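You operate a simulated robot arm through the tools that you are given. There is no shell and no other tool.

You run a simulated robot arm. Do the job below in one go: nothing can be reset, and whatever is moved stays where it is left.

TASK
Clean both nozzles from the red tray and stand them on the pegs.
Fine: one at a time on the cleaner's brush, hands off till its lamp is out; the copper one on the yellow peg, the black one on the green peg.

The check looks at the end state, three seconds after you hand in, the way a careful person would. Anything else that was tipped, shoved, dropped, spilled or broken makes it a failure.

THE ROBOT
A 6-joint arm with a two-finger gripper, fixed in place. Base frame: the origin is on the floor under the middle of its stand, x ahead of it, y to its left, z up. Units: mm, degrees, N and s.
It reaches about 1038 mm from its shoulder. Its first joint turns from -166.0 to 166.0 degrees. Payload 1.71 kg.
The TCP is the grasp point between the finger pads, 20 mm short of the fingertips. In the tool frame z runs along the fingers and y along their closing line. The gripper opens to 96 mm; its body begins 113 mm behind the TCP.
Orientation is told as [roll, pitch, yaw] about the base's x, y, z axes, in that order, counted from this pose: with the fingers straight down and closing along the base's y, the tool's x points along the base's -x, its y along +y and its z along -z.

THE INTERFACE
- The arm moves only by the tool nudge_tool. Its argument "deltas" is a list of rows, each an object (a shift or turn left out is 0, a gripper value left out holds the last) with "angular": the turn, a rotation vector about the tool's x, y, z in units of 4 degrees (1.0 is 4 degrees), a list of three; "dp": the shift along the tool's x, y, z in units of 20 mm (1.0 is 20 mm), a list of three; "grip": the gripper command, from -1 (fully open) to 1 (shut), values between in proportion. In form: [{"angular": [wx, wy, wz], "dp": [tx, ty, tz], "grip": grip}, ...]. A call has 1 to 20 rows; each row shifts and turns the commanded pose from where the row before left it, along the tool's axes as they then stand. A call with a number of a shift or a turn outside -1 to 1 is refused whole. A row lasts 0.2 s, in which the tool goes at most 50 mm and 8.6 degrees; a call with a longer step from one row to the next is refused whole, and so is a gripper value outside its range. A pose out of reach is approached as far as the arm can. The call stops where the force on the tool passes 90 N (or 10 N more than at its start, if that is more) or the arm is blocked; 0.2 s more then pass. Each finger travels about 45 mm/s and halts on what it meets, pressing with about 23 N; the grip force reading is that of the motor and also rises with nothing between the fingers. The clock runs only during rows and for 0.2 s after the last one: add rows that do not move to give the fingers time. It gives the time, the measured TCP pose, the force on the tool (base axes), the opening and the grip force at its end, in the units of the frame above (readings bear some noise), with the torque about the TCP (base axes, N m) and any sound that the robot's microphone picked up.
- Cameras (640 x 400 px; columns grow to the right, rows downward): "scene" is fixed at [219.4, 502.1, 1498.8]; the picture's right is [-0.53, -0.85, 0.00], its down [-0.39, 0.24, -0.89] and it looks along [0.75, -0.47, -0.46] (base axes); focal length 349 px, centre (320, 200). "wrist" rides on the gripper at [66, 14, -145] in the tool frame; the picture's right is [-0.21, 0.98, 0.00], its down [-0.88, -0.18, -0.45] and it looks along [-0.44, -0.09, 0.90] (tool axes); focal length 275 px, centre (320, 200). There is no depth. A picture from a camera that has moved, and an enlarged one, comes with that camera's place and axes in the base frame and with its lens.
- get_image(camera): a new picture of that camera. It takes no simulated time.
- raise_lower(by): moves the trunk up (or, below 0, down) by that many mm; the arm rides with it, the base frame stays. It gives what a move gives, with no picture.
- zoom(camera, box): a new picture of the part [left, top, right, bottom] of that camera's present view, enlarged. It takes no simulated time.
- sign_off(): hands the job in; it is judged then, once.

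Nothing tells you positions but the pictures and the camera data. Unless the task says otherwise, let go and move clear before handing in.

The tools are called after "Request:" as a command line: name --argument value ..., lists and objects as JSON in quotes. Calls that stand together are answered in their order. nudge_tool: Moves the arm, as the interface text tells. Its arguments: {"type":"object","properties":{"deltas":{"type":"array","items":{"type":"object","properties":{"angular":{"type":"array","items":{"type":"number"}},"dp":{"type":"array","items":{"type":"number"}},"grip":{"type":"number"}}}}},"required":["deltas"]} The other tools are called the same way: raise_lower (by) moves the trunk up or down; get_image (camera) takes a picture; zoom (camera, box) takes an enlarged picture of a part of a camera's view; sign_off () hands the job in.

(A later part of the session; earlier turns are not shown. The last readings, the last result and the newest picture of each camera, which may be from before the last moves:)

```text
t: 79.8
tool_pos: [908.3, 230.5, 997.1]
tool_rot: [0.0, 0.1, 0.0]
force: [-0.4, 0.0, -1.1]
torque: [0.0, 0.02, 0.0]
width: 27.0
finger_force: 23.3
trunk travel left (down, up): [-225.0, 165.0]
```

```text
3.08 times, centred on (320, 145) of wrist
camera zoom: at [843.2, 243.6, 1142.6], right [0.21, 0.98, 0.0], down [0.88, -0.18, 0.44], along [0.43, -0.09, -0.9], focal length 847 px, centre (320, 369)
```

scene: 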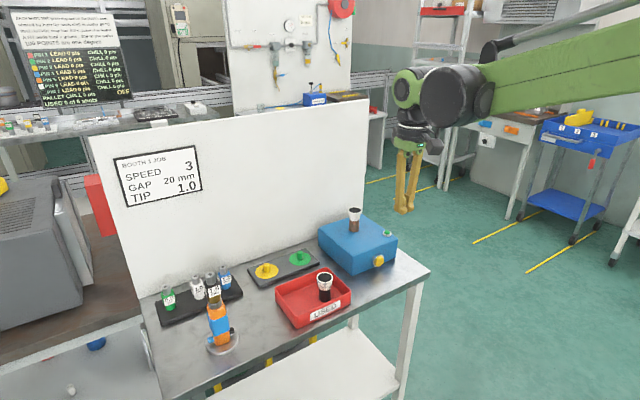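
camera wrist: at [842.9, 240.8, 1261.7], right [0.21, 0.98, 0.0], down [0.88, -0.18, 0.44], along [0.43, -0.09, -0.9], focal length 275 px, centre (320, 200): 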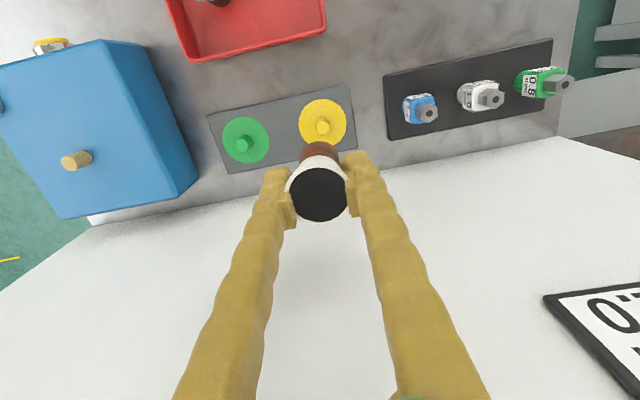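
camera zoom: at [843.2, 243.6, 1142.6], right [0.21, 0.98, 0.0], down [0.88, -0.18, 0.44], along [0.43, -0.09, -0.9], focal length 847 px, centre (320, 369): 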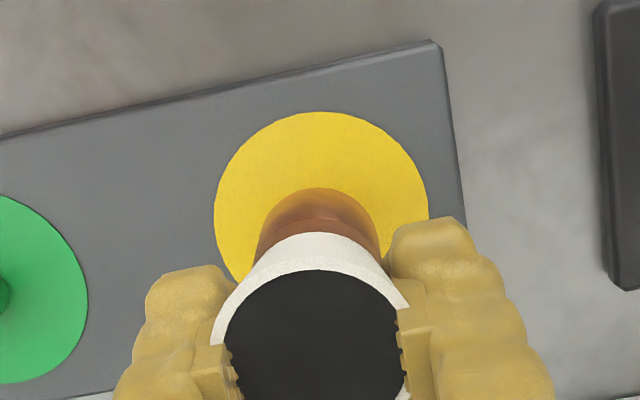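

Request:
nudge_tool --deltas '[{"dp": [-0.035, 0, 0]}, {"dp": [0, 0, 0.2]}, {"dp": [0, 0, 0]}]'

Request:
nudge_tool --deltas '[{"dp": [0, 0, 0.2]}, {"dp": [0, 0, 0]}]'

Request:
nudge_tool --deltas '[{"dp": [0, 0, 0.2]}, {"dp": [0, 0, 0]}]'

Request:
zoom --camera "scene" --box '[230, 210, 310, 290]'

```text
t: 80.6
tool_pos: [907.8, 229.9, 993.2]
tool_rot: [0.0, 0.1, 0.0]
force: [0.0, 0.5, -0.6]
torque: [-0.03, 0.01, 0.0]
width: 26.7
finger_force: 23.2
trunk travel left (down, up): [-225.0, 165.0]
```

```text
t: 81.2
tool_pos: [908.3, 230.2, 988.9]
tool_rot: [-0.1, 0.0, -0.1]
force: [-0.2, 0.1, -0.4]
torque: [-0.01, -0.04, 0.01]
width: 26.5
finger_force: 23.0
trunk travel left (down, up): [-225.0, 165.0]
```

```text
t: 81.8
tool_pos: [908.5, 230.7, 987.1]
tool_rot: [0.0, 0.1, 0.0]
force: [3.7, 1.5, 13.2]
torque: [0.02, -0.28, 0.05]
width: 26.6
finger_force: 22.7
trunk travel left (down, up): [-225.0, 165.0]
```

```text
5.00 times, centred on (270, 250) of scene
camera zoom: at [219.4, 502.1, 1498.8], right [-0.53, -0.85, 0.0], down [-0.39, 0.24, -0.89], along [0.75, -0.47, -0.46], focal length 1747 px, centre (570, -50)
```

zoom: 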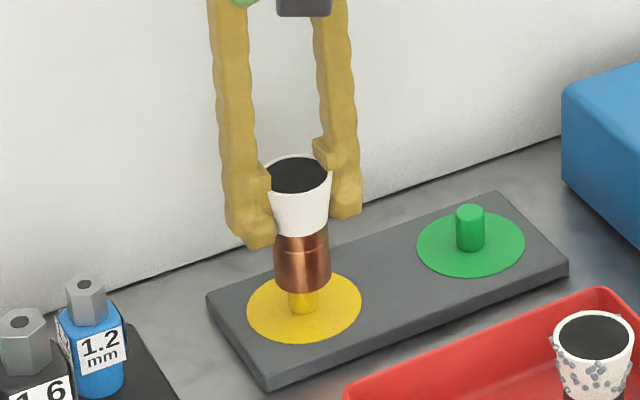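

Contact came early at 13 N, and the side force and torque say the peg lies toward +x of the bore. The pose reading is also about 2 mm short of the 910.5 target. I'll back up, shift +x and retry.

Request:
nudge_tool --deltas '[{"dp": [0, 0, -0.3]}, {"dp": [0, 0, 0]}, {"dp": [-0.1, -0.015, 0]}, {"dp": [0, 0, 0]}, {"dp": [0, 0, 0]}]'

Request:
zoom --camera "wrist" --box '[270, 80, 370, 210]'

Request:
zoom --camera "scene" --box '[240, 220, 290, 280]'

```text
t: 83.0
tool_pos: [910.4, 229.9, 992.0]
tool_rot: [0.1, 0.1, 0.0]
force: [1.4, -0.9, -0.6]
torque: [0.0, 0.02, 0.02]
width: 26.5
finger_force: 22.8
trunk travel left (down, up): [-225.0, 165.0]
```

```text
3.08 times, centred on (320, 145) of wrist
camera zoom: at [845.3, 243.7, 1136.7], right [0.21, 0.98, 0.0], down [0.88, -0.18, 0.44], along [0.43, -0.09, -0.9], focal length 847 px, centre (320, 369)
```

zoom: 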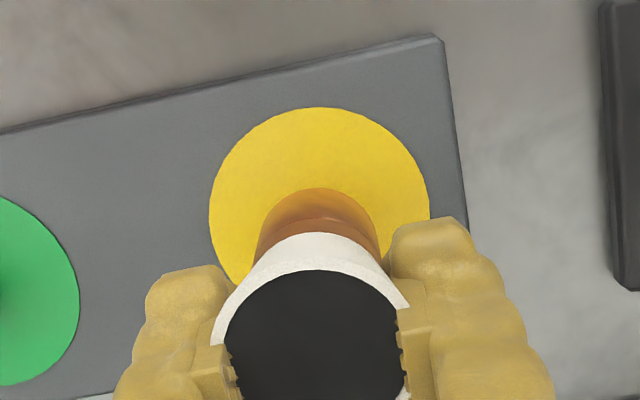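

```text
6.67 times, centred on (265, 250) of scene
camera zoom: at [219.4, 502.1, 1498.8], right [-0.53, -0.85, 0.0], down [-0.39, 0.24, -0.89], along [0.75, -0.47, -0.46], focal length 2329 px, centre (687, -133)
```

zoom: 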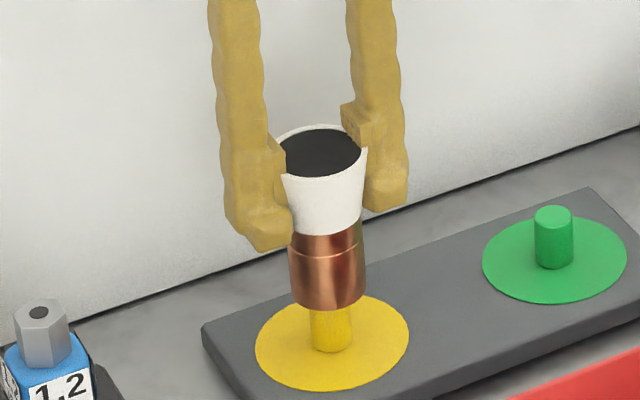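

Centred now in both views to within about 0.5 mm. Retrying in small steps.

Request:
nudge_tool --deltas '[{"dp": [0, 0, 0.15]}, {"dp": [0, 0, 0]}]'

Request:
nudge_tool --deltas '[{"dp": [0, 0, 0.12]}, {"dp": [0, 0, 0]}]'

Request:
nudge_tool --deltas '[{"dp": [0, 0, 0.1]}, {"dp": [0, 0, 0]}]'

```text
t: 83.6
tool_pos: [911.3, 229.3, 989.4]
tool_rot: [0.0, 0.1, 0.0]
force: [0.1, 0.1, -1.9]
torque: [0.03, 0.0, 0.01]
width: 26.8
finger_force: 23.1
trunk travel left (down, up): [-225.0, 165.0]
```

```text
t: 84.2
tool_pos: [911.3, 230.1, 986.3]
tool_rot: [0.0, 0.1, 0.0]
force: [0.1, -0.2, -0.6]
torque: [0.03, 0.01, 0.05]
width: 26.8
finger_force: 22.4
trunk travel left (down, up): [-225.0, 165.0]
```

```text
t: 84.8
tool_pos: [911.2, 230.3, 983.3]
tool_rot: [-0.1, 0.1, 0.0]
force: [-0.2, -0.9, -0.8]
torque: [-0.02, -0.03, 0.01]
width: 26.7
finger_force: 22.9
trunk travel left (down, up): [-225.0, 165.0]
```

Past the earlier contact height with no force, so the peg is in the bore. Continuing down.

Request:
nudge_tool --deltas '[{"dp": [0, 0, 0.15]}, {"dp": [0, 0, 0.15]}, {"dp": [0, 0, 0]}]'

Request:
nudge_tool --deltas '[{"dp": [0, 0, 0.15]}, {"dp": [0, 0, 0]}]'

Request:
zoom --camera "scene" --box '[240, 220, 290, 280]'

```text
t: 85.6
tool_pos: [912.5, 230.2, 978.2]
tool_rot: [-0.1, 0.0, 0.0]
force: [0.6, 0.2, -0.9]
torque: [0.0, 0.01, -0.03]
width: 26.8
finger_force: 23.2
trunk travel left (down, up): [-225.0, 165.0]
```

```text
t: 86.2
tool_pos: [912.9, 228.0, 975.6]
tool_rot: [0.1, 0.1, 0.1]
force: [-0.5, 1.2, -0.9]
torque: [0.0, 0.0, 0.0]
width: 26.8
finger_force: 23.3
trunk travel left (down, up): [-225.0, 165.0]
```

```text
6.67 times, centred on (265, 250) of scene
camera zoom: at [219.4, 502.1, 1498.8], right [-0.53, -0.85, 0.0], down [-0.39, 0.24, -0.89], along [0.75, -0.47, -0.46], focal length 2329 px, centre (687, -133)
```

zoom: 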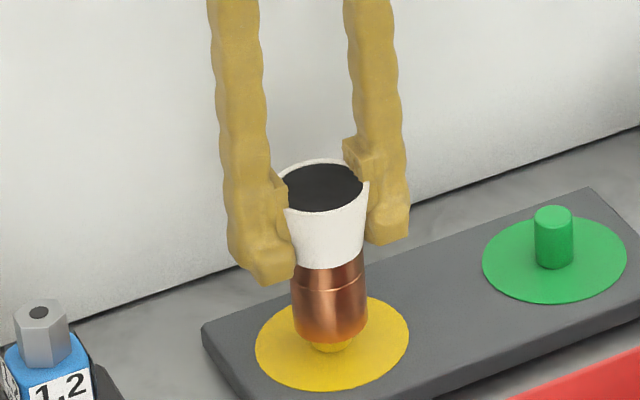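

Request:
nudge_tool --deltas '[{"dp": [0, 0, 0.15]}, {"dp": [0, 0, 0]}]'

Request:
nudge_tool --deltas '[{"dp": [0, 0, 0.12]}, {"dp": [0, 0, 0]}]'

Request:
nudge_tool --deltas '[{"dp": [0, 0, 0.07]}, {"dp": [0, 0, 0]}]'

Request:
zoom --camera "scene" --box '[240, 220, 290, 280]'

```text
t: 86.8
tool_pos: [910.3, 229.8, 972.4]
tool_rot: [0.0, 0.1, 0.0]
force: [0.4, -0.2, -0.5]
torque: [-0.07, -0.01, -0.02]
width: 26.7
finger_force: 22.7
trunk travel left (down, up): [-225.0, 165.0]
```

```text
t: 87.4
tool_pos: [911.6, 231.3, 969.9]
tool_rot: [0.0, 0.1, 0.0]
force: [0.3, -0.5, -0.3]
torque: [0.02, -0.01, 0.03]
width: 26.7
finger_force: 23.3
trunk travel left (down, up): [-225.0, 165.0]
```

```text
t: 88.0
tool_pos: [912.8, 229.7, 968.2]
tool_rot: [0.0, 0.1, 0.0]
force: [-0.3, 0.3, -2.0]
torque: [-0.02, 0.05, 0.0]
width: 26.7
finger_force: 23.3
trunk travel left (down, up): [-225.0, 165.0]
```

```text
6.67 times, centred on (265, 250) of scene
camera zoom: at [219.4, 502.1, 1498.8], right [-0.53, -0.85, 0.0], down [-0.39, 0.24, -0.89], along [0.75, -0.47, -0.46], focal length 2329 px, centre (687, -133)
```

zoom: 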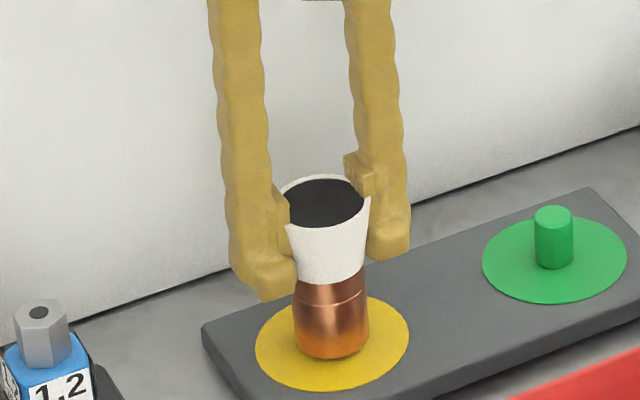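

Request:
nudge_tool --deltas '[{"dp": [0, 0, 0.06]}, {"dp": [0, 0, 0]}]'

Request:
nudge_tool --deltas '[{"dp": [0, 0, 0.06]}, {"dp": [0, 0, 0]}]'

Request:
nudge_tool --deltas '[{"dp": [0, 0, 0.06]}, {"dp": [0, 0, 0]}]'

```text
t: 88.6
tool_pos: [912.7, 230.3, 967.9]
tool_rot: [0.0, 0.1, -0.1]
force: [-1.4, -0.1, -0.9]
torque: [0.02, -0.03, 0.0]
width: 26.8
finger_force: 22.6
trunk travel left (down, up): [-225.0, 165.0]
```

```text
t: 89.2
tool_pos: [912.5, 230.9, 964.7]
tool_rot: [0.0, 0.1, 0.0]
force: [-0.6, -0.7, -0.3]
torque: [0.02, -0.02, 0.01]
width: 26.6
finger_force: 23.0
trunk travel left (down, up): [-225.0, 165.0]
```

```text
t: 89.8
tool_pos: [912.3, 231.4, 964.8]
tool_rot: [0.0, 0.0, 0.0]
force: [-0.2, -0.8, -0.8]
torque: [-0.03, -0.02, 0.0]
width: 26.7
finger_force: 23.0
trunk travel left (down, up): [-225.0, 165.0]
```

Request:
nudge_tool --deltas '[{"dp": [0, 0, 0.06]}, {"dp": [0, 0, 0]}]'

Request:
nudge_tool --deltas '[{"dp": [0, 0, 0.06]}, {"dp": [0, 0, 0]}]'

Request:
zoom --camera "scene" --box '[240, 220, 290, 280]'

```text
t: 90.4
tool_pos: [911.2, 230.2, 964.0]
tool_rot: [0.0, 0.1, 0.1]
force: [3.6, 1.3, 8.8]
torque: [0.07, -0.08, -0.03]
width: 26.8
finger_force: 23.3
trunk travel left (down, up): [-225.0, 165.0]
```

```text
t: 91.0
tool_pos: [910.7, 230.4, 963.3]
tool_rot: [0.0, 0.1, 0.0]
force: [4.1, 2.5, 14.5]
torque: [0.0, -0.02, 0.01]
width: 26.8
finger_force: 22.9
trunk travel left (down, up): [-225.0, 165.0]
```

```text
6.67 times, centred on (265, 250) of scene
camera zoom: at [219.4, 502.1, 1498.8], right [-0.53, -0.85, 0.0], down [-0.39, 0.24, -0.89], along [0.75, -0.47, -0.46], focal length 2329 px, centre (687, -133)
```

zoom: 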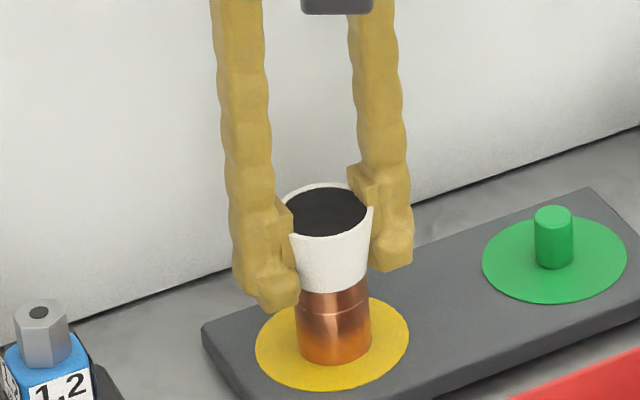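

Seated at about z 964, as predicted. Easing off and releasing.

Request:
nudge_tool --deltas '[{"dp": [0, 0, -0.05]}, {"dp": [0, 0, 0]}, {"dp": [0, 0, 0], "grip": 0.2}, {"dp": [0, 0, 0], "grip": 0.0}, {"dp": [0, 0, 0], "grip": -0.2}, {"dp": [0, 0, 0]}]'

Request:
nudge_tool --deltas '[{"dp": [0, 0, -0.5]}, {"dp": [0, 0, -0.9]}, {"dp": [0, 0, -0.9]}, {"dp": [0, 0, -0.9]}, {"dp": [0, 0, -0.9]}, {"dp": [0, 0, -0.9]}, {"dp": [0, 0, -0.9]}, {"dp": [0, 0, 0]}]'

Request:
zoom --camera "scene" --box '[220, 210, 340, 320]'

Request:
get_image --camera "wrist"

```text
t: 92.4
tool_pos: [912.3, 228.9, 963.0]
tool_rot: [-0.1, 0.2, 0.1]
force: [-0.4, -0.1, -0.6]
torque: [0.01, 0.03, 0.01]
width: 57.4
finger_force: 0.1
trunk travel left (down, up): [-225.0, 165.0]
```

```text
t: 94.2
tool_pos: [911.5, 232.6, 1080.0]
tool_rot: [0.0, 0.1, 0.0]
force: [0.0, -0.4, 0.4]
torque: [0.01, -0.02, 0.02]
width: 57.5
finger_force: 0.0
trunk travel left (down, up): [-225.0, 165.0]
```

```text
3.64 times, centred on (280, 265) of scene
camera zoom: at [219.4, 502.1, 1498.8], right [-0.53, -0.85, 0.0], down [-0.39, 0.24, -0.89], along [0.75, -0.47, -0.46], focal length 1270 px, centre (466, -36)
```

zoom: 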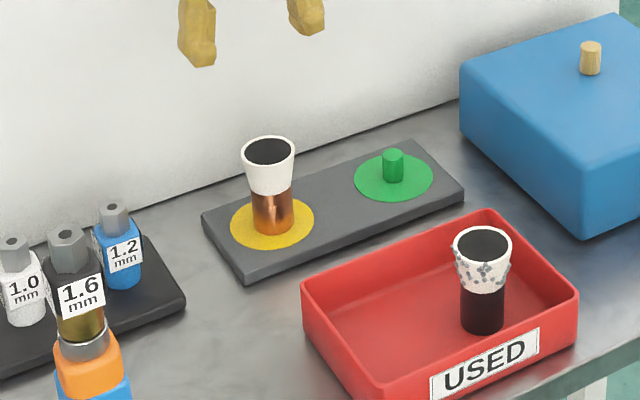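

```text
taken
camera wrist: at [844.8, 245.1, 1225.4], right [0.21, 0.98, 0.0], down [0.88, -0.18, 0.44], along [0.43, -0.09, -0.9], focal length 275 px, centre (320, 200)
```

wrist: 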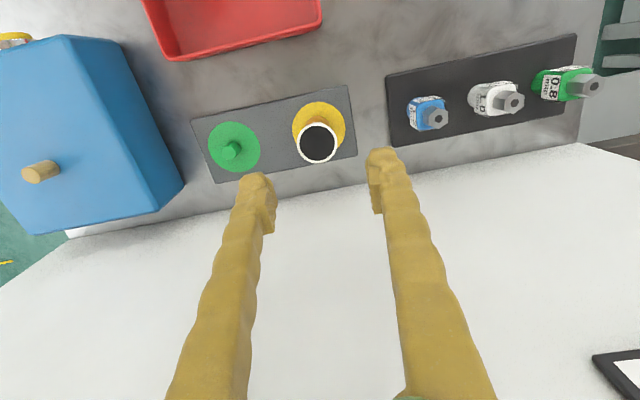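

The copper nozzle stands on the yellow peg. Next is the black one, so I'll move above it in the tray.

Request:
nudge_tool --deltas '[{"dp": [0.9, -0.45, -0.2]}, {"dp": [0.95, -0.5, 0]}, {"dp": [0.95, -0.5, 0]}, {"dp": [0.95, -0.5, 0]}, {"dp": [0.95, -0.5, 0]}, {"dp": [0.95, -0.55, 0]}, {"dp": [0.95, -0.55, 0]}, {"dp": [0.95, -0.55, 0]}, {"dp": [0, 0, 0]}, {"dp": [0, 0, 0]}]'

Request:
get_image --camera "wrist"

Request:
zoom --camera "wrist" --box '[240, 100, 400, 200]'

```text
t: 96.4
tool_pos: [760.4, 146.8, 1084.8]
tool_rot: [0.0, 0.1, 0.1]
force: [-0.2, 0.4, 0.0]
torque: [0.0, 0.0, 0.01]
width: 57.6
finger_force: 0.1
trunk travel left (down, up): [-225.0, 165.0]
```

```text
taken
camera wrist: at [695.1, 160.8, 1229.7], right [0.21, 0.98, 0.0], down [0.88, -0.18, 0.44], along [0.43, -0.09, -0.9], focal length 275 px, centre (320, 200)
```

wrist: 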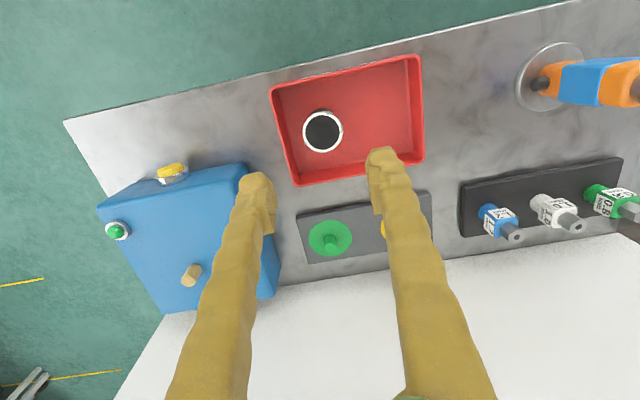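

```text
4.00 times, centred on (320, 150) of wrist
camera zoom: at [695.1, 160.8, 1229.7], right [0.21, 0.98, 0.0], down [0.88, -0.18, 0.44], along [0.43, -0.09, -0.9], focal length 1101 px, centre (320, 400)
```

zoom: 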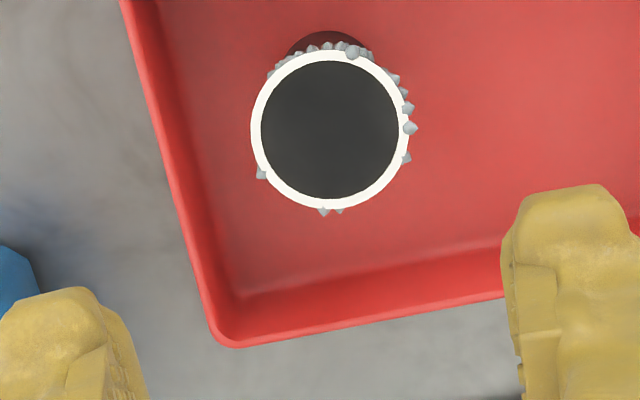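

Request:
nudge_tool --deltas '[{"dp": [0.27, 0.185, 0.4]}, {"dp": [0, 0, 0.8]}, {"dp": [0, 0, 0.8]}, {"dp": [0, 0, 0.8]}, {"dp": [0, 0, 0.8]}, {"dp": [0, 0, 0]}, {"dp": [0, 0, 0]}]'

Request:
zoom --camera "wrist" --box '[240, 110, 400, 210]'

Request:
zoom --camera "scene" --box '[260, 210, 380, 330]'

```text
t: 98.0
tool_pos: [755.7, 149.5, 1012.2]
tool_rot: [0.1, 0.2, 0.0]
force: [-0.3, 0.5, 0.2]
torque: [0.04, 0.01, 0.03]
width: 57.6
finger_force: 0.0
trunk travel left (down, up): [-225.0, 165.0]
```

```text
4.00 times, centred on (320, 160) of wrist
camera zoom: at [689.4, 164.6, 1157.6], right [0.21, 0.98, 0.0], down [0.88, -0.18, 0.44], along [0.43, -0.09, -0.9], focal length 1101 px, centre (320, 360)
```

zoom: 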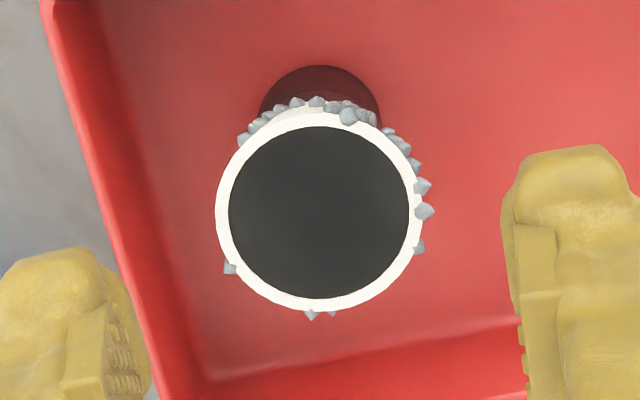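

```text
3.33 times, centred on (320, 270) of scene
camera zoom: at [219.4, 502.1, 1498.8], right [-0.53, -0.85, 0.0], down [-0.39, 0.24, -0.89], along [0.75, -0.47, -0.46], focal length 1165 px, centre (320, -33)
```

zoom: 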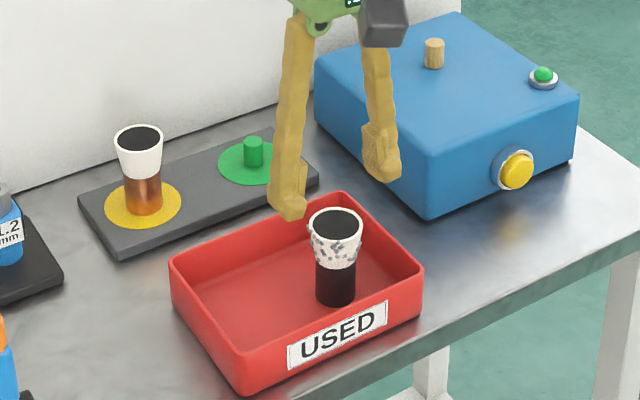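

Well centred. Descending to the grip height of 957.5 used for the copper one.

Request:
nudge_tool --deltas '[{"dp": [0.03, 0, 0.5]}, {"dp": [0, 0, 0.8]}, {"dp": [0, 0, 0.8]}, {"dp": [0, 0, 0.6]}, {"dp": [0, 0, 0]}, {"dp": [0, 0, 0]}]'

Request:
zoom --camera "wrist" --box '[240, 140, 400, 240]'

Request:
zoom --camera "scene" --box '[260, 210, 380, 330]'

```text
t: 99.4
tool_pos: [754.4, 151.1, 958.4]
tool_rot: [0.1, 0.2, 0.0]
force: [0.4, 0.4, -1.2]
torque: [0.04, -0.02, 0.0]
width: 57.8
finger_force: 0.0
trunk travel left (down, up): [-225.0, 165.0]
```

```text
4.00 times, centred on (320, 190) of wrist
camera zoom: at [688.5, 164.8, 1104.8], right [0.21, 0.98, 0.0], down [0.88, -0.18, 0.44], along [0.43, -0.09, -0.9], focal length 1101 px, centre (320, 240)
```

zoom: 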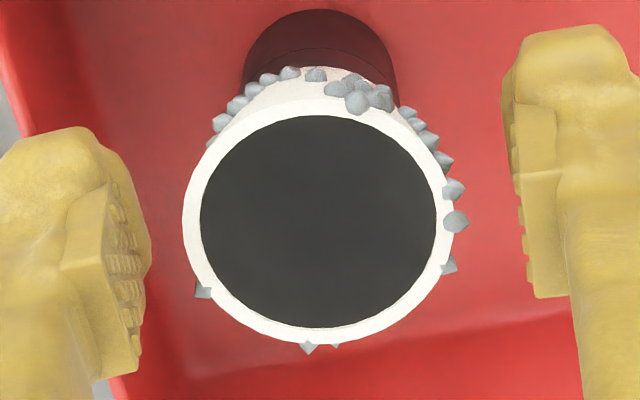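

```text
3.33 times, centred on (320, 270) of scene
camera zoom: at [219.4, 502.1, 1498.8], right [-0.53, -0.85, 0.0], down [-0.39, 0.24, -0.89], along [0.75, -0.47, -0.46], focal length 1165 px, centre (320, -33)
```

zoom: 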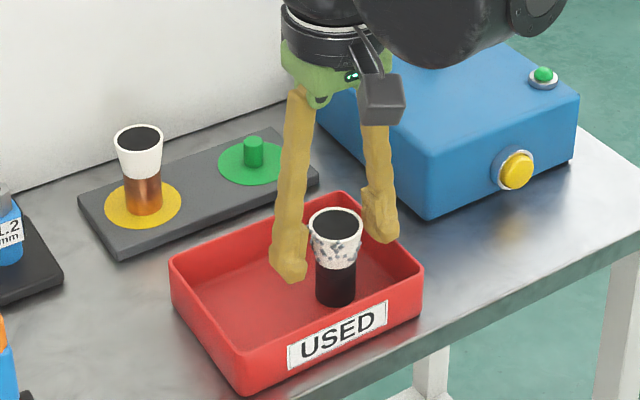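

Request:
nudge_tool --deltas '[{"dp": [0, 0, 0.03], "grip": 1}, {"dp": [0, 0, 0]}, {"dp": [0, 0, 0]}, {"dp": [0, 0, 0]}, {"dp": [0, 0, 0]}]'

Request:
nudge_tool --deltas '[{"dp": [0, 0, -0.25]}, {"dp": [0, 0, -0.25]}, {"dp": [0, 0, -0.5]}, {"dp": [0, 0, 0]}]'

Request:
zoom --camera "wrist" --box '[240, 140, 400, 240]'

Request:
zoom --camera "scene" --box '[260, 210, 380, 330]'

```text
t: 100.6
tool_pos: [754.8, 151.0, 956.6]
tool_rot: [0.0, 0.1, 0.0]
force: [-1.0, -0.7, -0.3]
torque: [0.0, 0.0, 0.01]
width: 27.2
finger_force: 22.9
trunk travel left (down, up): [-225.0, 165.0]
```

```text
t: 101.6
tool_pos: [753.8, 151.6, 980.2]
tool_rot: [-0.1, 0.1, 0.1]
force: [-0.5, -0.5, -1.3]
torque: [0.01, 0.03, -0.02]
width: 27.3
finger_force: 23.6
trunk travel left (down, up): [-225.0, 165.0]
```

```text
4.00 times, centred on (320, 190) of wrist
camera zoom: at [688.7, 164.2, 1125.0], right [0.21, 0.98, 0.0], down [0.88, -0.18, 0.44], along [0.43, -0.09, -0.9], focal length 1101 px, centre (320, 240)
```

zoom: 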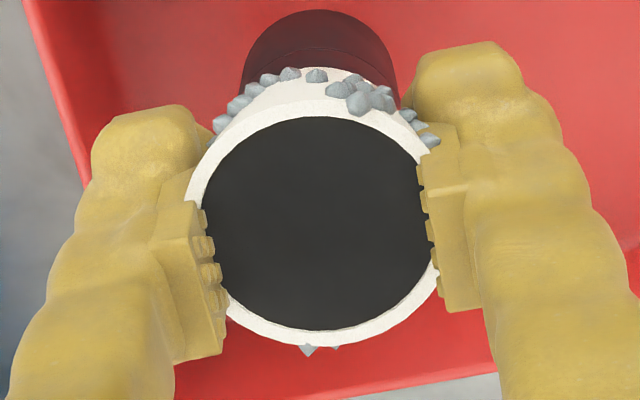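

```text
3.33 times, centred on (320, 270) of scene
camera zoom: at [219.4, 502.1, 1498.8], right [-0.53, -0.85, 0.0], down [-0.39, 0.24, -0.89], along [0.75, -0.47, -0.46], focal length 1165 px, centre (320, -33)
```

zoom: 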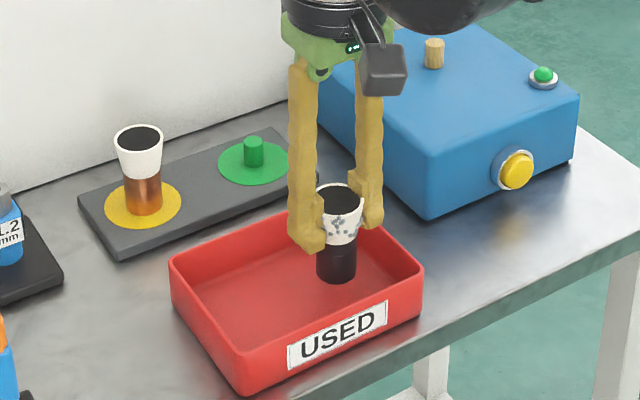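

The black nozzle is held. I'll raise it and carry it over to the brush.

Request:
nudge_tool --deltas '[{"dp": [0, 0, -0.8]}, {"dp": [0, 0, -0.9]}, {"dp": [0, 0, -0.9]}, {"dp": [0, 0, -0.9]}, {"dp": [0, 0, -0.9]}, {"dp": [0, 0, -0.9]}, {"dp": [0, 0, -0.9]}, {"dp": [0, 0, -0.7]}, {"dp": [0, 0, 0]}]'

Request:
nudge_tool --deltas '[{"dp": [-0.6, -0.9, 0]}, {"dp": [-0.63, -0.9, 0]}, {"dp": [-0.63, -0.9, 0]}, {"dp": [-0.63, -0.9, 0]}, {"dp": [-0.63, -0.9, 0]}, {"dp": [-0.63, -0.9, 0]}, {"dp": [-0.63, -0.9, 0]}, {"dp": [-0.63, -0.9, 0]}, {"dp": [-0.63, -0.9, 0]}, {"dp": [-0.63, -0.9, 0]}, {"dp": [0, 0, 0]}, {"dp": [0, 0, 0]}]'

Request:
zoom --camera "wrist" --box '[270, 100, 370, 230]'

Request:
zoom --camera "scene" --box '[330, 170, 390, 250]'

```text
t: 103.6
tool_pos: [756.2, 150.9, 1115.0]
tool_rot: [0.0, 0.1, 0.1]
force: [-0.1, 0.3, 0.2]
torque: [0.03, -0.03, -0.01]
width: 27.3
finger_force: 23.0
trunk travel left (down, up): [-225.0, 165.0]
```

```text
t: 106.2
tool_pos: [880.7, -28.8, 1116.7]
tool_rot: [0.0, 0.1, 0.0]
force: [0.3, -1.5, 0.2]
torque: [-0.01, 0.0, 0.01]
width: 27.3
finger_force: 22.9
trunk travel left (down, up): [-225.0, 165.0]
```

```text
3.08 times, centred on (320, 165) of wrist
camera zoom: at [814.9, -15.2, 1261.0], right [0.21, 0.98, 0.0], down [0.88, -0.18, 0.44], along [0.43, -0.09, -0.9], focal length 847 px, centre (320, 308)
```

zoom: 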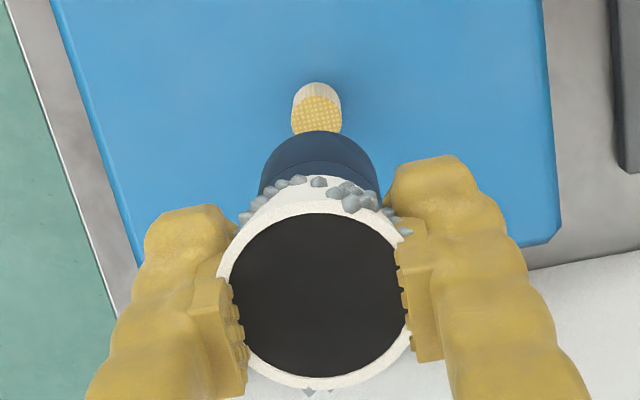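

```text
5.00 times, centred on (360, 210) of scene
camera zoom: at [219.4, 502.1, 1498.8], right [-0.53, -0.85, 0.0], down [-0.39, 0.24, -0.89], along [0.75, -0.47, -0.46], focal length 1747 px, centre (120, 150)
```

zoom: 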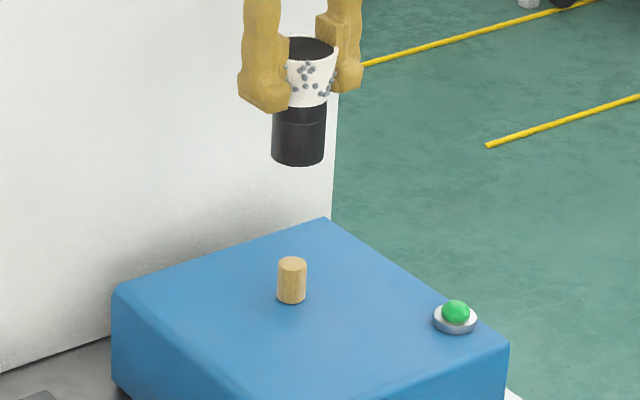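

Request:
nudge_tool --deltas '[{"dp": [0.05, -0.02, 0.3]}, {"dp": [0, 0, 0.9]}, {"dp": [0, 0, 0.9]}, {"dp": [0, 0, 0.9]}, {"dp": [0, 0, 0]}, {"dp": [0, 0, 0]}]'

Request:
zoom --camera "wrist" --box '[270, 100, 370, 230]'

Request:
zoom --camera "scene" --box '[330, 190, 380, 250]'

```text
t: 107.6
tool_pos: [879.8, -29.5, 1057.9]
tool_rot: [0.0, 0.0, -0.1]
force: [-0.3, 0.0, -0.4]
torque: [-0.01, -0.02, 0.01]
width: 27.2
finger_force: 23.2
trunk travel left (down, up): [-225.0, 165.0]
```

```text
3.08 times, centred on (320, 165) of wrist
camera zoom: at [814.6, -15.3, 1201.6], right [0.21, 0.98, 0.0], down [0.88, -0.18, 0.44], along [0.43, -0.09, -0.9], focal length 847 px, centre (320, 308)
```

zoom: 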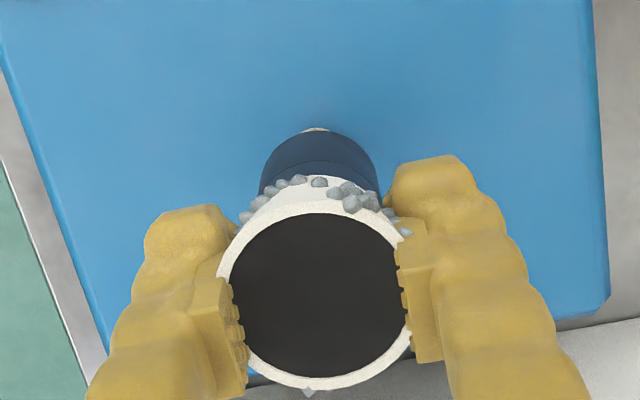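

```text
6.67 times, centred on (355, 220) of scene
camera zoom: at [219.4, 502.1, 1498.8], right [-0.53, -0.85, 0.0], down [-0.39, 0.24, -0.89], along [0.75, -0.47, -0.46], focal length 2329 px, centre (87, 67)
```

zoom: 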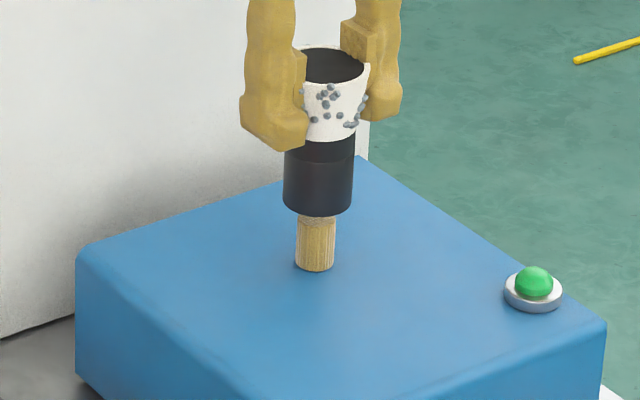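

Aligned well in the scene view. Lowering onto the brush in small steps.

Request:
nudge_tool --deltas '[{"dp": [0, 0, 0.25]}, {"dp": [0, 0, 0.2]}, {"dp": [0, 0, 0]}]'

Request:
nudge_tool --deltas '[{"dp": [0, 0, 0.15]}, {"dp": [0, 0, 0]}]'

Request:
nudge_tool --deltas '[{"dp": [0, 0, 0.12]}, {"dp": [0, 0, 0]}]'

Request:
nudge_tool --deltas '[{"dp": [0, 0, 0.12]}, {"dp": [0, 0, 0]}]'

Request:
zoom --camera "scene" --box '[330, 190, 380, 250]'

```text
t: 108.4
tool_pos: [880.3, -29.1, 1046.6]
tool_rot: [0.0, 0.1, -0.1]
force: [0.8, 0.1, -0.1]
torque: [0.01, 0.01, 0.03]
width: 27.6
finger_force: 22.5
trunk travel left (down, up): [-225.0, 165.0]
```

```text
t: 109.0
tool_pos: [879.8, -28.3, 1044.6]
tool_rot: [0.0, 0.1, -0.1]
force: [0.2, 0.2, -1.2]
torque: [-0.01, -0.01, -0.03]
width: 27.1
finger_force: 23.3
trunk travel left (down, up): [-225.0, 165.0]
```

```text
t: 109.6
tool_pos: [879.5, -29.8, 1041.6]
tool_rot: [0.0, 0.1, 0.0]
force: [0.7, -0.3, -0.3]
torque: [-0.03, -0.02, 0.0]
width: 27.0
finger_force: 22.8
trunk travel left (down, up): [-225.0, 165.0]
```

```text
t: 110.2
tool_pos: [879.2, -29.6, 1039.9]
tool_rot: [-0.1, 0.1, 0.0]
force: [-0.7, 0.7, -1.4]
torque: [0.0, -0.02, 0.01]
width: 27.3
finger_force: 23.7
trunk travel left (down, up): [-225.0, 165.0]
```

```text
6.67 times, centred on (355, 220) of scene
camera zoom: at [219.4, 502.1, 1498.8], right [-0.53, -0.85, 0.0], down [-0.39, 0.24, -0.89], along [0.75, -0.47, -0.46], focal length 2329 px, centre (87, 67)
```

zoom: 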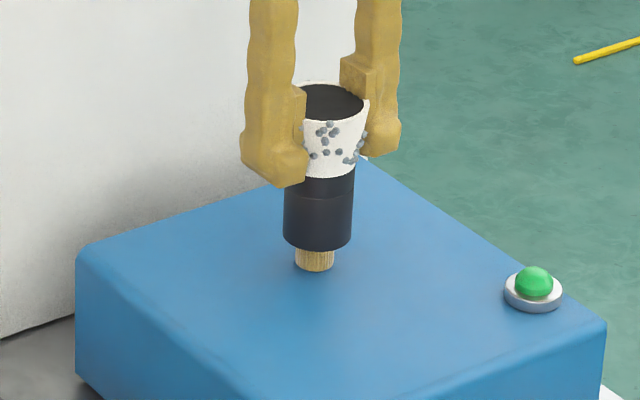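

Entered with no force. Continuing down to the box top.

Request:
nudge_tool --deltas '[{"dp": [0, 0, 0.2]}, {"dp": [0, 0, 0.15]}, {"dp": [0, 0, 0]}]'

Request:
nudge_tool --deltas '[{"dp": [0, 0, 0.15]}, {"dp": [0, 0, 0]}]'

Request:
nudge_tool --deltas '[{"dp": [0, 0, 0.12]}, {"dp": [0, 0, 0]}]'

Request:
nudge_tool --deltas '[{"dp": [0, 0, 0.08]}, {"dp": [0, 0, 0]}]'

```text
t: 111.0
tool_pos: [880.5, -28.4, 1033.8]
tool_rot: [-0.1, 0.1, -0.1]
force: [0.4, 1.2, -0.5]
torque: [-0.02, -0.02, 0.0]
width: 27.1
finger_force: 22.7
trunk travel left (down, up): [-225.0, 165.0]
```

```text
t: 111.6
tool_pos: [879.8, -28.7, 1029.6]
tool_rot: [0.0, 0.2, 0.1]
force: [-0.8, -0.2, -1.4]
torque: [0.0, -0.02, 0.0]
width: 27.3
finger_force: 22.3
trunk travel left (down, up): [-225.0, 165.0]
```

```text
t: 112.2
tool_pos: [880.4, -29.3, 1026.3]
tool_rot: [0.1, 0.1, 0.0]
force: [0.6, 0.0, -0.2]
torque: [0.02, 0.02, -0.05]
width: 27.1
finger_force: 22.9
trunk travel left (down, up): [-225.0, 165.0]
```

```text
t: 112.8
tool_pos: [879.5, -29.3, 1025.5]
tool_rot: [-0.1, 0.1, 0.0]
force: [-0.6, 0.4, -0.6]
torque: [-0.03, -0.01, -0.01]
width: 26.9
finger_force: 23.0
trunk travel left (down, up): [-225.0, 165.0]
```

Request:
nudge_tool --deltas '[{"dp": [0, 0, 0.06]}, {"dp": [0, 0, 0]}]'

Request:
nudge_tool --deltas '[{"dp": [0, 0, 0.06]}, {"dp": [0, 0, 0]}]'

Request:
zoom --camera "scene" --box '[330, 190, 380, 250]'

```text
t: 113.4
tool_pos: [878.9, -29.0, 1024.2]
tool_rot: [0.0, 0.0, 0.0]
force: [-0.7, 0.0, 0.0]
torque: [-0.01, -0.01, 0.04]
width: 27.2
finger_force: 23.1
trunk travel left (down, up): [-225.0, 165.0]
```

```text
t: 114.0
tool_pos: [879.3, -28.9, 1024.1]
tool_rot: [0.0, 0.1, 0.0]
force: [4.5, -1.0, 15.4]
torque: [-0.02, -0.09, 0.06]
width: 27.0
finger_force: 22.8
trunk travel left (down, up): [-225.0, 165.0]
```

```text
6.67 times, centred on (355, 220) of scene
camera zoom: at [219.4, 502.1, 1498.8], right [-0.53, -0.85, 0.0], down [-0.39, 0.24, -0.89], along [0.75, -0.47, -0.46], focal length 2329 px, centre (87, 67)
```

zoom: 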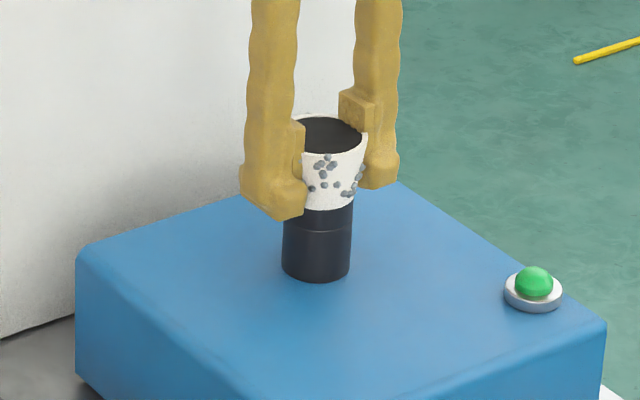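

Seated. I'll ease off, release, lift clear, and pull back in front of the box for the button.

Request:
nudge_tool --deltas '[{"dp": [0, 0, -0.05]}, {"dp": [0, 0, 0]}, {"dp": [0, 0, 0], "grip": 0.2}, {"dp": [0, 0, 0], "grip": 0.0}, {"dp": [0, 0, 0], "grip": -0.2}, {"dp": [0, 0, 0]}]'

Request:
nudge_tool --deltas '[{"dp": [0, 0, -0.5]}, {"dp": [0, 0, -0.9]}, {"dp": [0, 0, -0.9]}, {"dp": [0, 0, -0.9]}, {"dp": [0, 0, -0.9]}, {"dp": [0, 0, 0]}]'

Request:
zoom --camera "scene" --box '[310, 190, 410, 280]'

```text
t: 115.4
tool_pos: [879.1, -29.5, 1023.9]
tool_rot: [0.0, 0.1, 0.1]
force: [0.1, -0.5, 0.4]
torque: [0.01, 0.01, 0.02]
width: 57.6
finger_force: 0.0
trunk travel left (down, up): [-225.0, 165.0]
```

```text
t: 116.8
tool_pos: [878.7, -29.0, 1105.8]
tool_rot: [0.1, 0.1, 0.0]
force: [0.0, -0.4, -0.2]
torque: [0.0, -0.05, -0.01]
width: 57.8
finger_force: 0.0
trunk travel left (down, up): [-225.0, 165.0]
```

```text
4.44 times, centred on (360, 235) of scene
camera zoom: at [219.4, 502.1, 1498.8], right [-0.53, -0.85, 0.0], down [-0.39, 0.24, -0.89], along [0.75, -0.47, -0.46], focal length 1553 px, centre (142, 44)
```

zoom: 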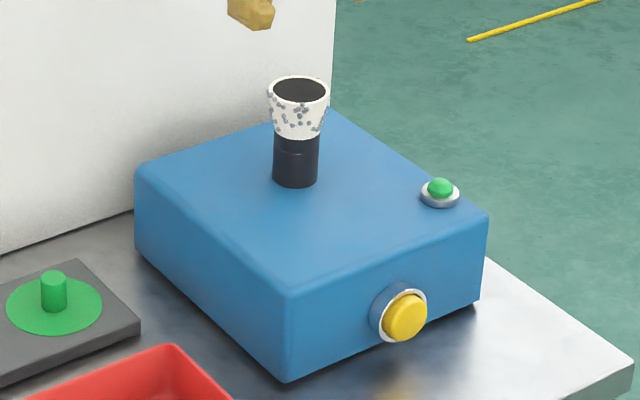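

The black nozzle stands on the brush. Now to the button: back out, close the fingers, lower and press like before.

Request:
nudge_tool --deltas '[{"dp": [0.8, -0.05, -0.2], "grip": 1}, {"dp": [1, 0, 0]}, {"dp": [1, 0, 0]}, {"dp": [1, 0, 0]}, {"dp": [1, 0, 0]}, {"dp": [1, 0, 0]}, {"dp": [1, 0, 0]}, {"dp": [1, 0, 0]}, {"dp": [1, 0, 0]}, {"dp": [0, 0, 0]}]'

Request:
nudge_tool --deltas '[{"dp": [0, 0, 1]}, {"dp": [0, 0, 1]}, {"dp": [0, 0, 1]}, {"dp": [0, 0, 1]}, {"dp": [0, 0, 1]}, {"dp": [0, 0, 1]}, {"dp": [0, 0, 1]}, {"dp": [0, 0, 1]}, {"dp": [0, 0, 0.9]}, {"dp": [0, 0, 0]}]'

Request:
zoom --camera "scene" --box '[320, 170, 450, 300]'

```text
t: 119.0
tool_pos: [703.9, -29.7, 1110.7]
tool_rot: [0.0, 0.2, 0.0]
force: [0.0, 1.1, -0.3]
torque: [-0.03, -0.03, 0.0]
width: 0.1
finger_force: 23.5
trunk travel left (down, up): [-225.0, 165.0]
```

```text
t: 121.2
tool_pos: [703.4, -31.7, 932.8]
tool_rot: [-0.1, 0.1, 0.0]
force: [0.0, 1.2, -0.9]
torque: [0.04, 0.01, 0.01]
width: 0.1
finger_force: 22.8
trunk travel left (down, up): [-225.0, 165.0]
```

```text
3.08 times, centred on (385, 235) of scene
camera zoom: at [219.4, 502.1, 1498.8], right [-0.53, -0.85, 0.0], down [-0.39, 0.24, -0.89], along [0.75, -0.47, -0.46], focal length 1075 px, centre (120, 92)
```

zoom: 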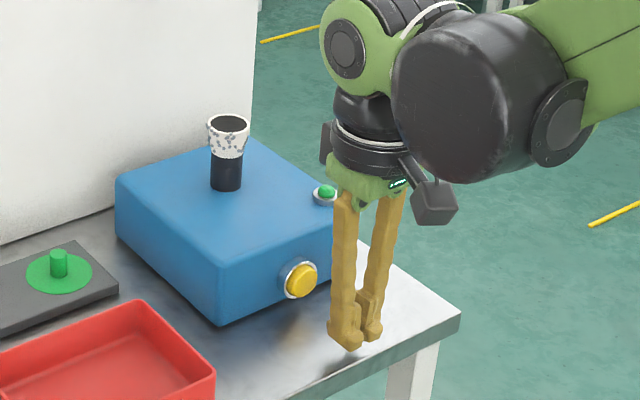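

Request:
nudge_tool --deltas '[{"dp": [-1, 0, 0.1]}, {"dp": [-1, 0, 0]}, {"dp": [-0.2, 0, 0]}, {"dp": [0, 0, 0]}]'

Request:
nudge_tool --deltas '[{"dp": [-0.2, 0, 0]}, {"dp": [0, 0, 0]}]'

Request:
nudge_tool --deltas '[{"dp": [-0.15, 0, 0]}, {"dp": [0, 0, 0]}]'

```text
t: 122.2
tool_pos: [746.0, -30.5, 932.6]
tool_rot: [0.0, 0.1, 0.0]
force: [-0.7, -0.1, 0.3]
torque: [0.0, -0.02, -0.01]
width: 0.0
finger_force: 22.6
trunk travel left (down, up): [-225.0, 165.0]
```

```text
t: 122.8
tool_pos: [750.7, -30.1, 931.3]
tool_rot: [0.0, 0.1, 0.0]
force: [-1.8, -0.3, -0.4]
torque: [0.06, -0.01, 0.01]
width: 5.9
finger_force: 29.7
trunk travel left (down, up): [-225.0, 165.0]
```

```text
t: 123.4
tool_pos: [754.1, -30.1, 931.1]
tool_rot: [0.0, 0.1, 0.0]
force: [-3.1, 1.0, -0.8]
torque: [0.01, 0.02, 0.0]
width: 6.2
finger_force: 29.1
trunk travel left (down, up): [-225.0, 165.0]
heard: click
```

Click heard. I'll back off at once and look at the lamp.

Request:
zoom --camera "scene" --box '[320, 170, 450, 300]'

Request:
nudge_tool --deltas '[{"dp": [1, 0, 0]}, {"dp": [1, 0, 0]}, {"dp": [0.6, 0, 0]}]'

Request:
zoom --camera "scene" --box '[320, 170, 450, 300]'

Request:
zoom --camera "scene" --box '[372, 222, 402, 242]'

```text
3.08 times, centred on (385, 235) of scene
camera zoom: at [219.4, 502.1, 1498.8], right [-0.53, -0.85, 0.0], down [-0.39, 0.24, -0.89], along [0.75, -0.47, -0.46], focal length 1075 px, centre (120, 92)
```

zoom: 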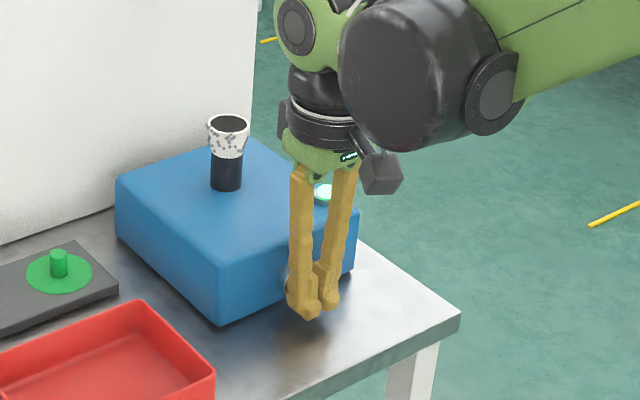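

```text
t: 124.2
tool_pos: [702.3, -29.7, 930.3]
tool_rot: [-0.1, 0.1, 0.0]
force: [0.4, 0.2, 0.4]
torque: [-0.01, -0.03, -0.03]
width: 0.0
finger_force: 29.5
trunk travel left (down, up): [-225.0, 165.0]
```

```text
3.08 times, centred on (385, 235) of scene
camera zoom: at [219.4, 502.1, 1498.8], right [-0.53, -0.85, 0.0], down [-0.39, 0.24, -0.89], along [0.75, -0.47, -0.46], focal length 1075 px, centre (120, 92)
```

zoom: 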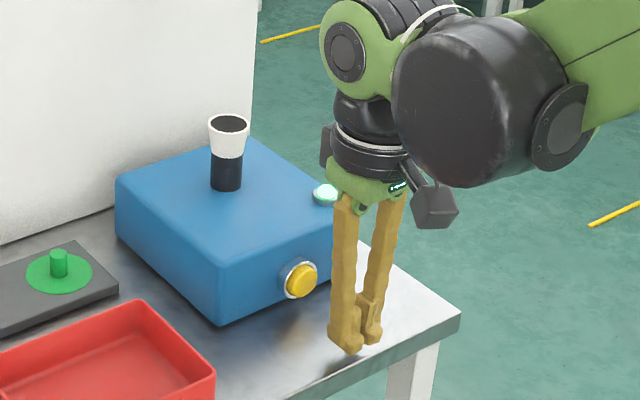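

```text
16.00 times, centred on (387, 232) of scene
camera zoom: at [219.4, 502.1, 1498.8], right [-0.53, -0.85, 0.0], down [-0.39, 0.24, -0.89], along [0.75, -0.47, -0.46], focal length 5590 px, centre (-752, -312)
```

zoom: 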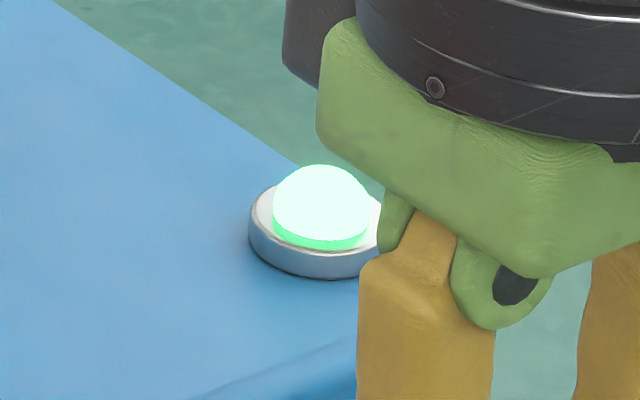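

Confirmed: lit is bright white-green, and unlit is plain green as I saw for the copper one. I'll raise clear and wait until the lamp goes out.

Request:
nudge_tool --deltas '[{"dp": [0, 0, -1]}, {"dp": [0, 0, -1]}, {"dp": [0, 0, -1]}, {"dp": [0, 0, -1]}, {"dp": [0, 0, -1]}, {"dp": [0, 0, -1]}, {"dp": [0, 0, -1]}, {"dp": [0, 0, -1]}, {"dp": [0, 0, -1]}, {"dp": [0, 0, -1]}]'

Request:
zoom --camera "scene" --box '[372, 222, 402, 242]'

Request:
nudge_tool --deltas '[{"dp": [0, 0, 0]}, {"dp": [0, 0, 0]}, {"dp": [0, 0, 0]}, {"dp": [0, 0, 0]}, {"dp": [0, 0, 0]}, {"dp": [0, 0, 0]}, {"dp": [0, 0, 0]}, {"dp": [0, 0, 0]}, {"dp": [0, 0, 0]}, {"dp": [0, 0, 0]}, {"dp": [0, 0, 0]}, {"dp": [0, 0, 0]}, {"dp": [0, 0, 0]}, {"dp": [0, 0, 0]}, {"dp": [0, 0, 0]}]'

Request:
zoom --camera "scene" --box '[310, 190, 410, 280]'

```text
t: 126.4
tool_pos: [703.2, -30.1, 1131.6]
tool_rot: [0.0, 0.1, 0.0]
force: [-0.3, 0.0, -0.2]
torque: [0.02, -0.01, 0.02]
width: 0.0
finger_force: 29.3
trunk travel left (down, up): [-225.0, 165.0]
```

```text
16.00 times, centred on (387, 232) of scene
camera zoom: at [219.4, 502.1, 1498.8], right [-0.53, -0.85, 0.0], down [-0.39, 0.24, -0.89], along [0.75, -0.47, -0.46], focal length 5590 px, centre (-752, -312)
```

zoom: 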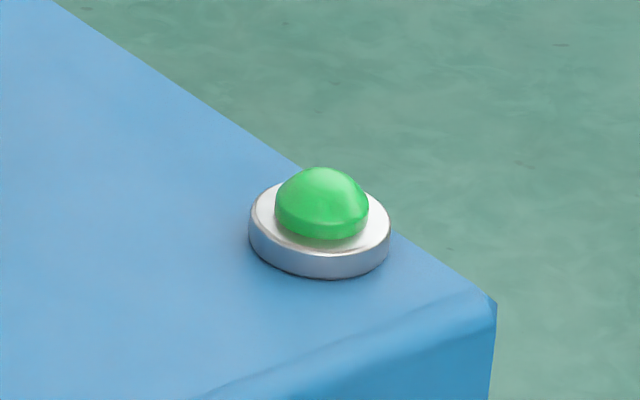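

```text
t: 129.6
tool_pos: [703.5, -29.7, 1130.5]
tool_rot: [0.0, 0.1, -0.1]
force: [0.0, -0.9, 0.3]
torque: [0.01, 0.05, 0.04]
width: 0.3
finger_force: 29.3
trunk travel left (down, up): [-225.0, 165.0]
```

```text
4.44 times, centred on (360, 235) of scene
camera zoom: at [219.4, 502.1, 1498.8], right [-0.53, -0.85, 0.0], down [-0.39, 0.24, -0.89], along [0.75, -0.47, -0.46], focal length 1553 px, centre (142, 44)
```

zoom: 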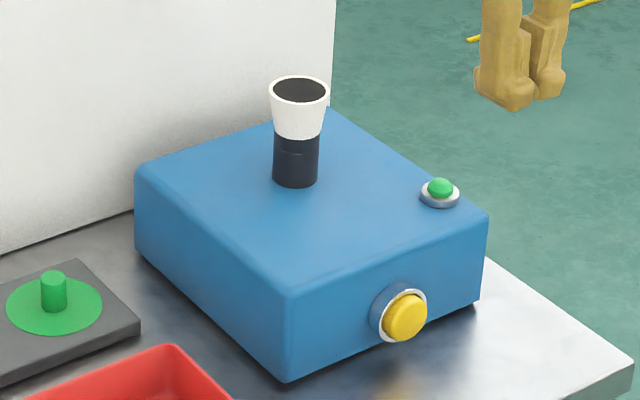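

The lamp is out and the collar is clean. I'll go back over the brush with the fingers open to pick the black nozzle.

Request:
nudge_tool --deltas '[{"dp": [-0.85, 0.03, 0], "grip": -0.2}, {"dp": [-1, 0, 0]}, {"dp": [-1, 0, 0]}, {"dp": [-1, 0, 0]}, {"dp": [-1, 0, 0]}, {"dp": [-1, 0, 0]}, {"dp": [-1, 0, 0]}, {"dp": [-1, 0, 0]}, {"dp": [-1, 0, 0]}, {"dp": [0, 0, 0]}, {"dp": [0, 0, 0]}]'

Request:
nudge_tool --deltas '[{"dp": [0, 0, 0.8]}, {"dp": [0, 0, 0.8]}, {"dp": [0, 0, 0.8]}, {"dp": [0, 0, 0.5]}, {"dp": [0, 0, 0]}, {"dp": [0, 0, 0]}]'

Request:
zoom --camera "wrist" --box '[240, 120, 400, 220]'

```text
t: 132.0
tool_pos: [878.8, -28.6, 1130.8]
tool_rot: [-0.1, 0.0, 0.0]
force: [-0.6, -0.4, 0.6]
torque: [-0.01, 0.0, 0.03]
width: 57.6
finger_force: 0.1
trunk travel left (down, up): [-225.0, 165.0]
```

```text
t: 133.4
tool_pos: [880.1, -29.7, 1074.2]
tool_rot: [-0.1, 0.1, -0.2]
force: [0.5, 0.5, 0.0]
torque: [0.01, -0.01, 0.01]
width: 57.3
finger_force: 0.1
trunk travel left (down, up): [-225.0, 165.0]
```

```text
4.00 times, centred on (320, 170) of wrist
camera zoom: at [814.1, -16.3, 1218.0], right [0.21, 0.98, 0.0], down [0.88, -0.18, 0.44], along [0.43, -0.09, -0.9], focal length 1101 px, centre (320, 320)
```

zoom: 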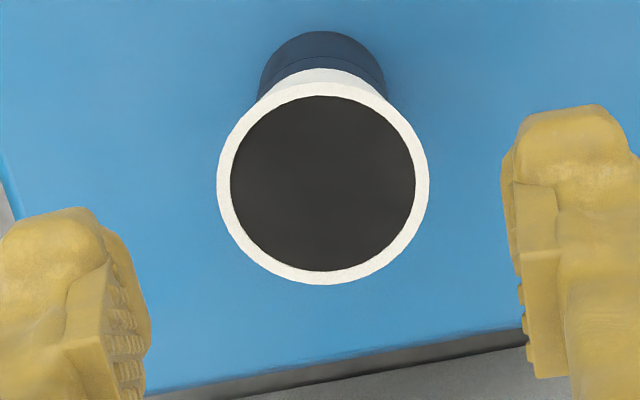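

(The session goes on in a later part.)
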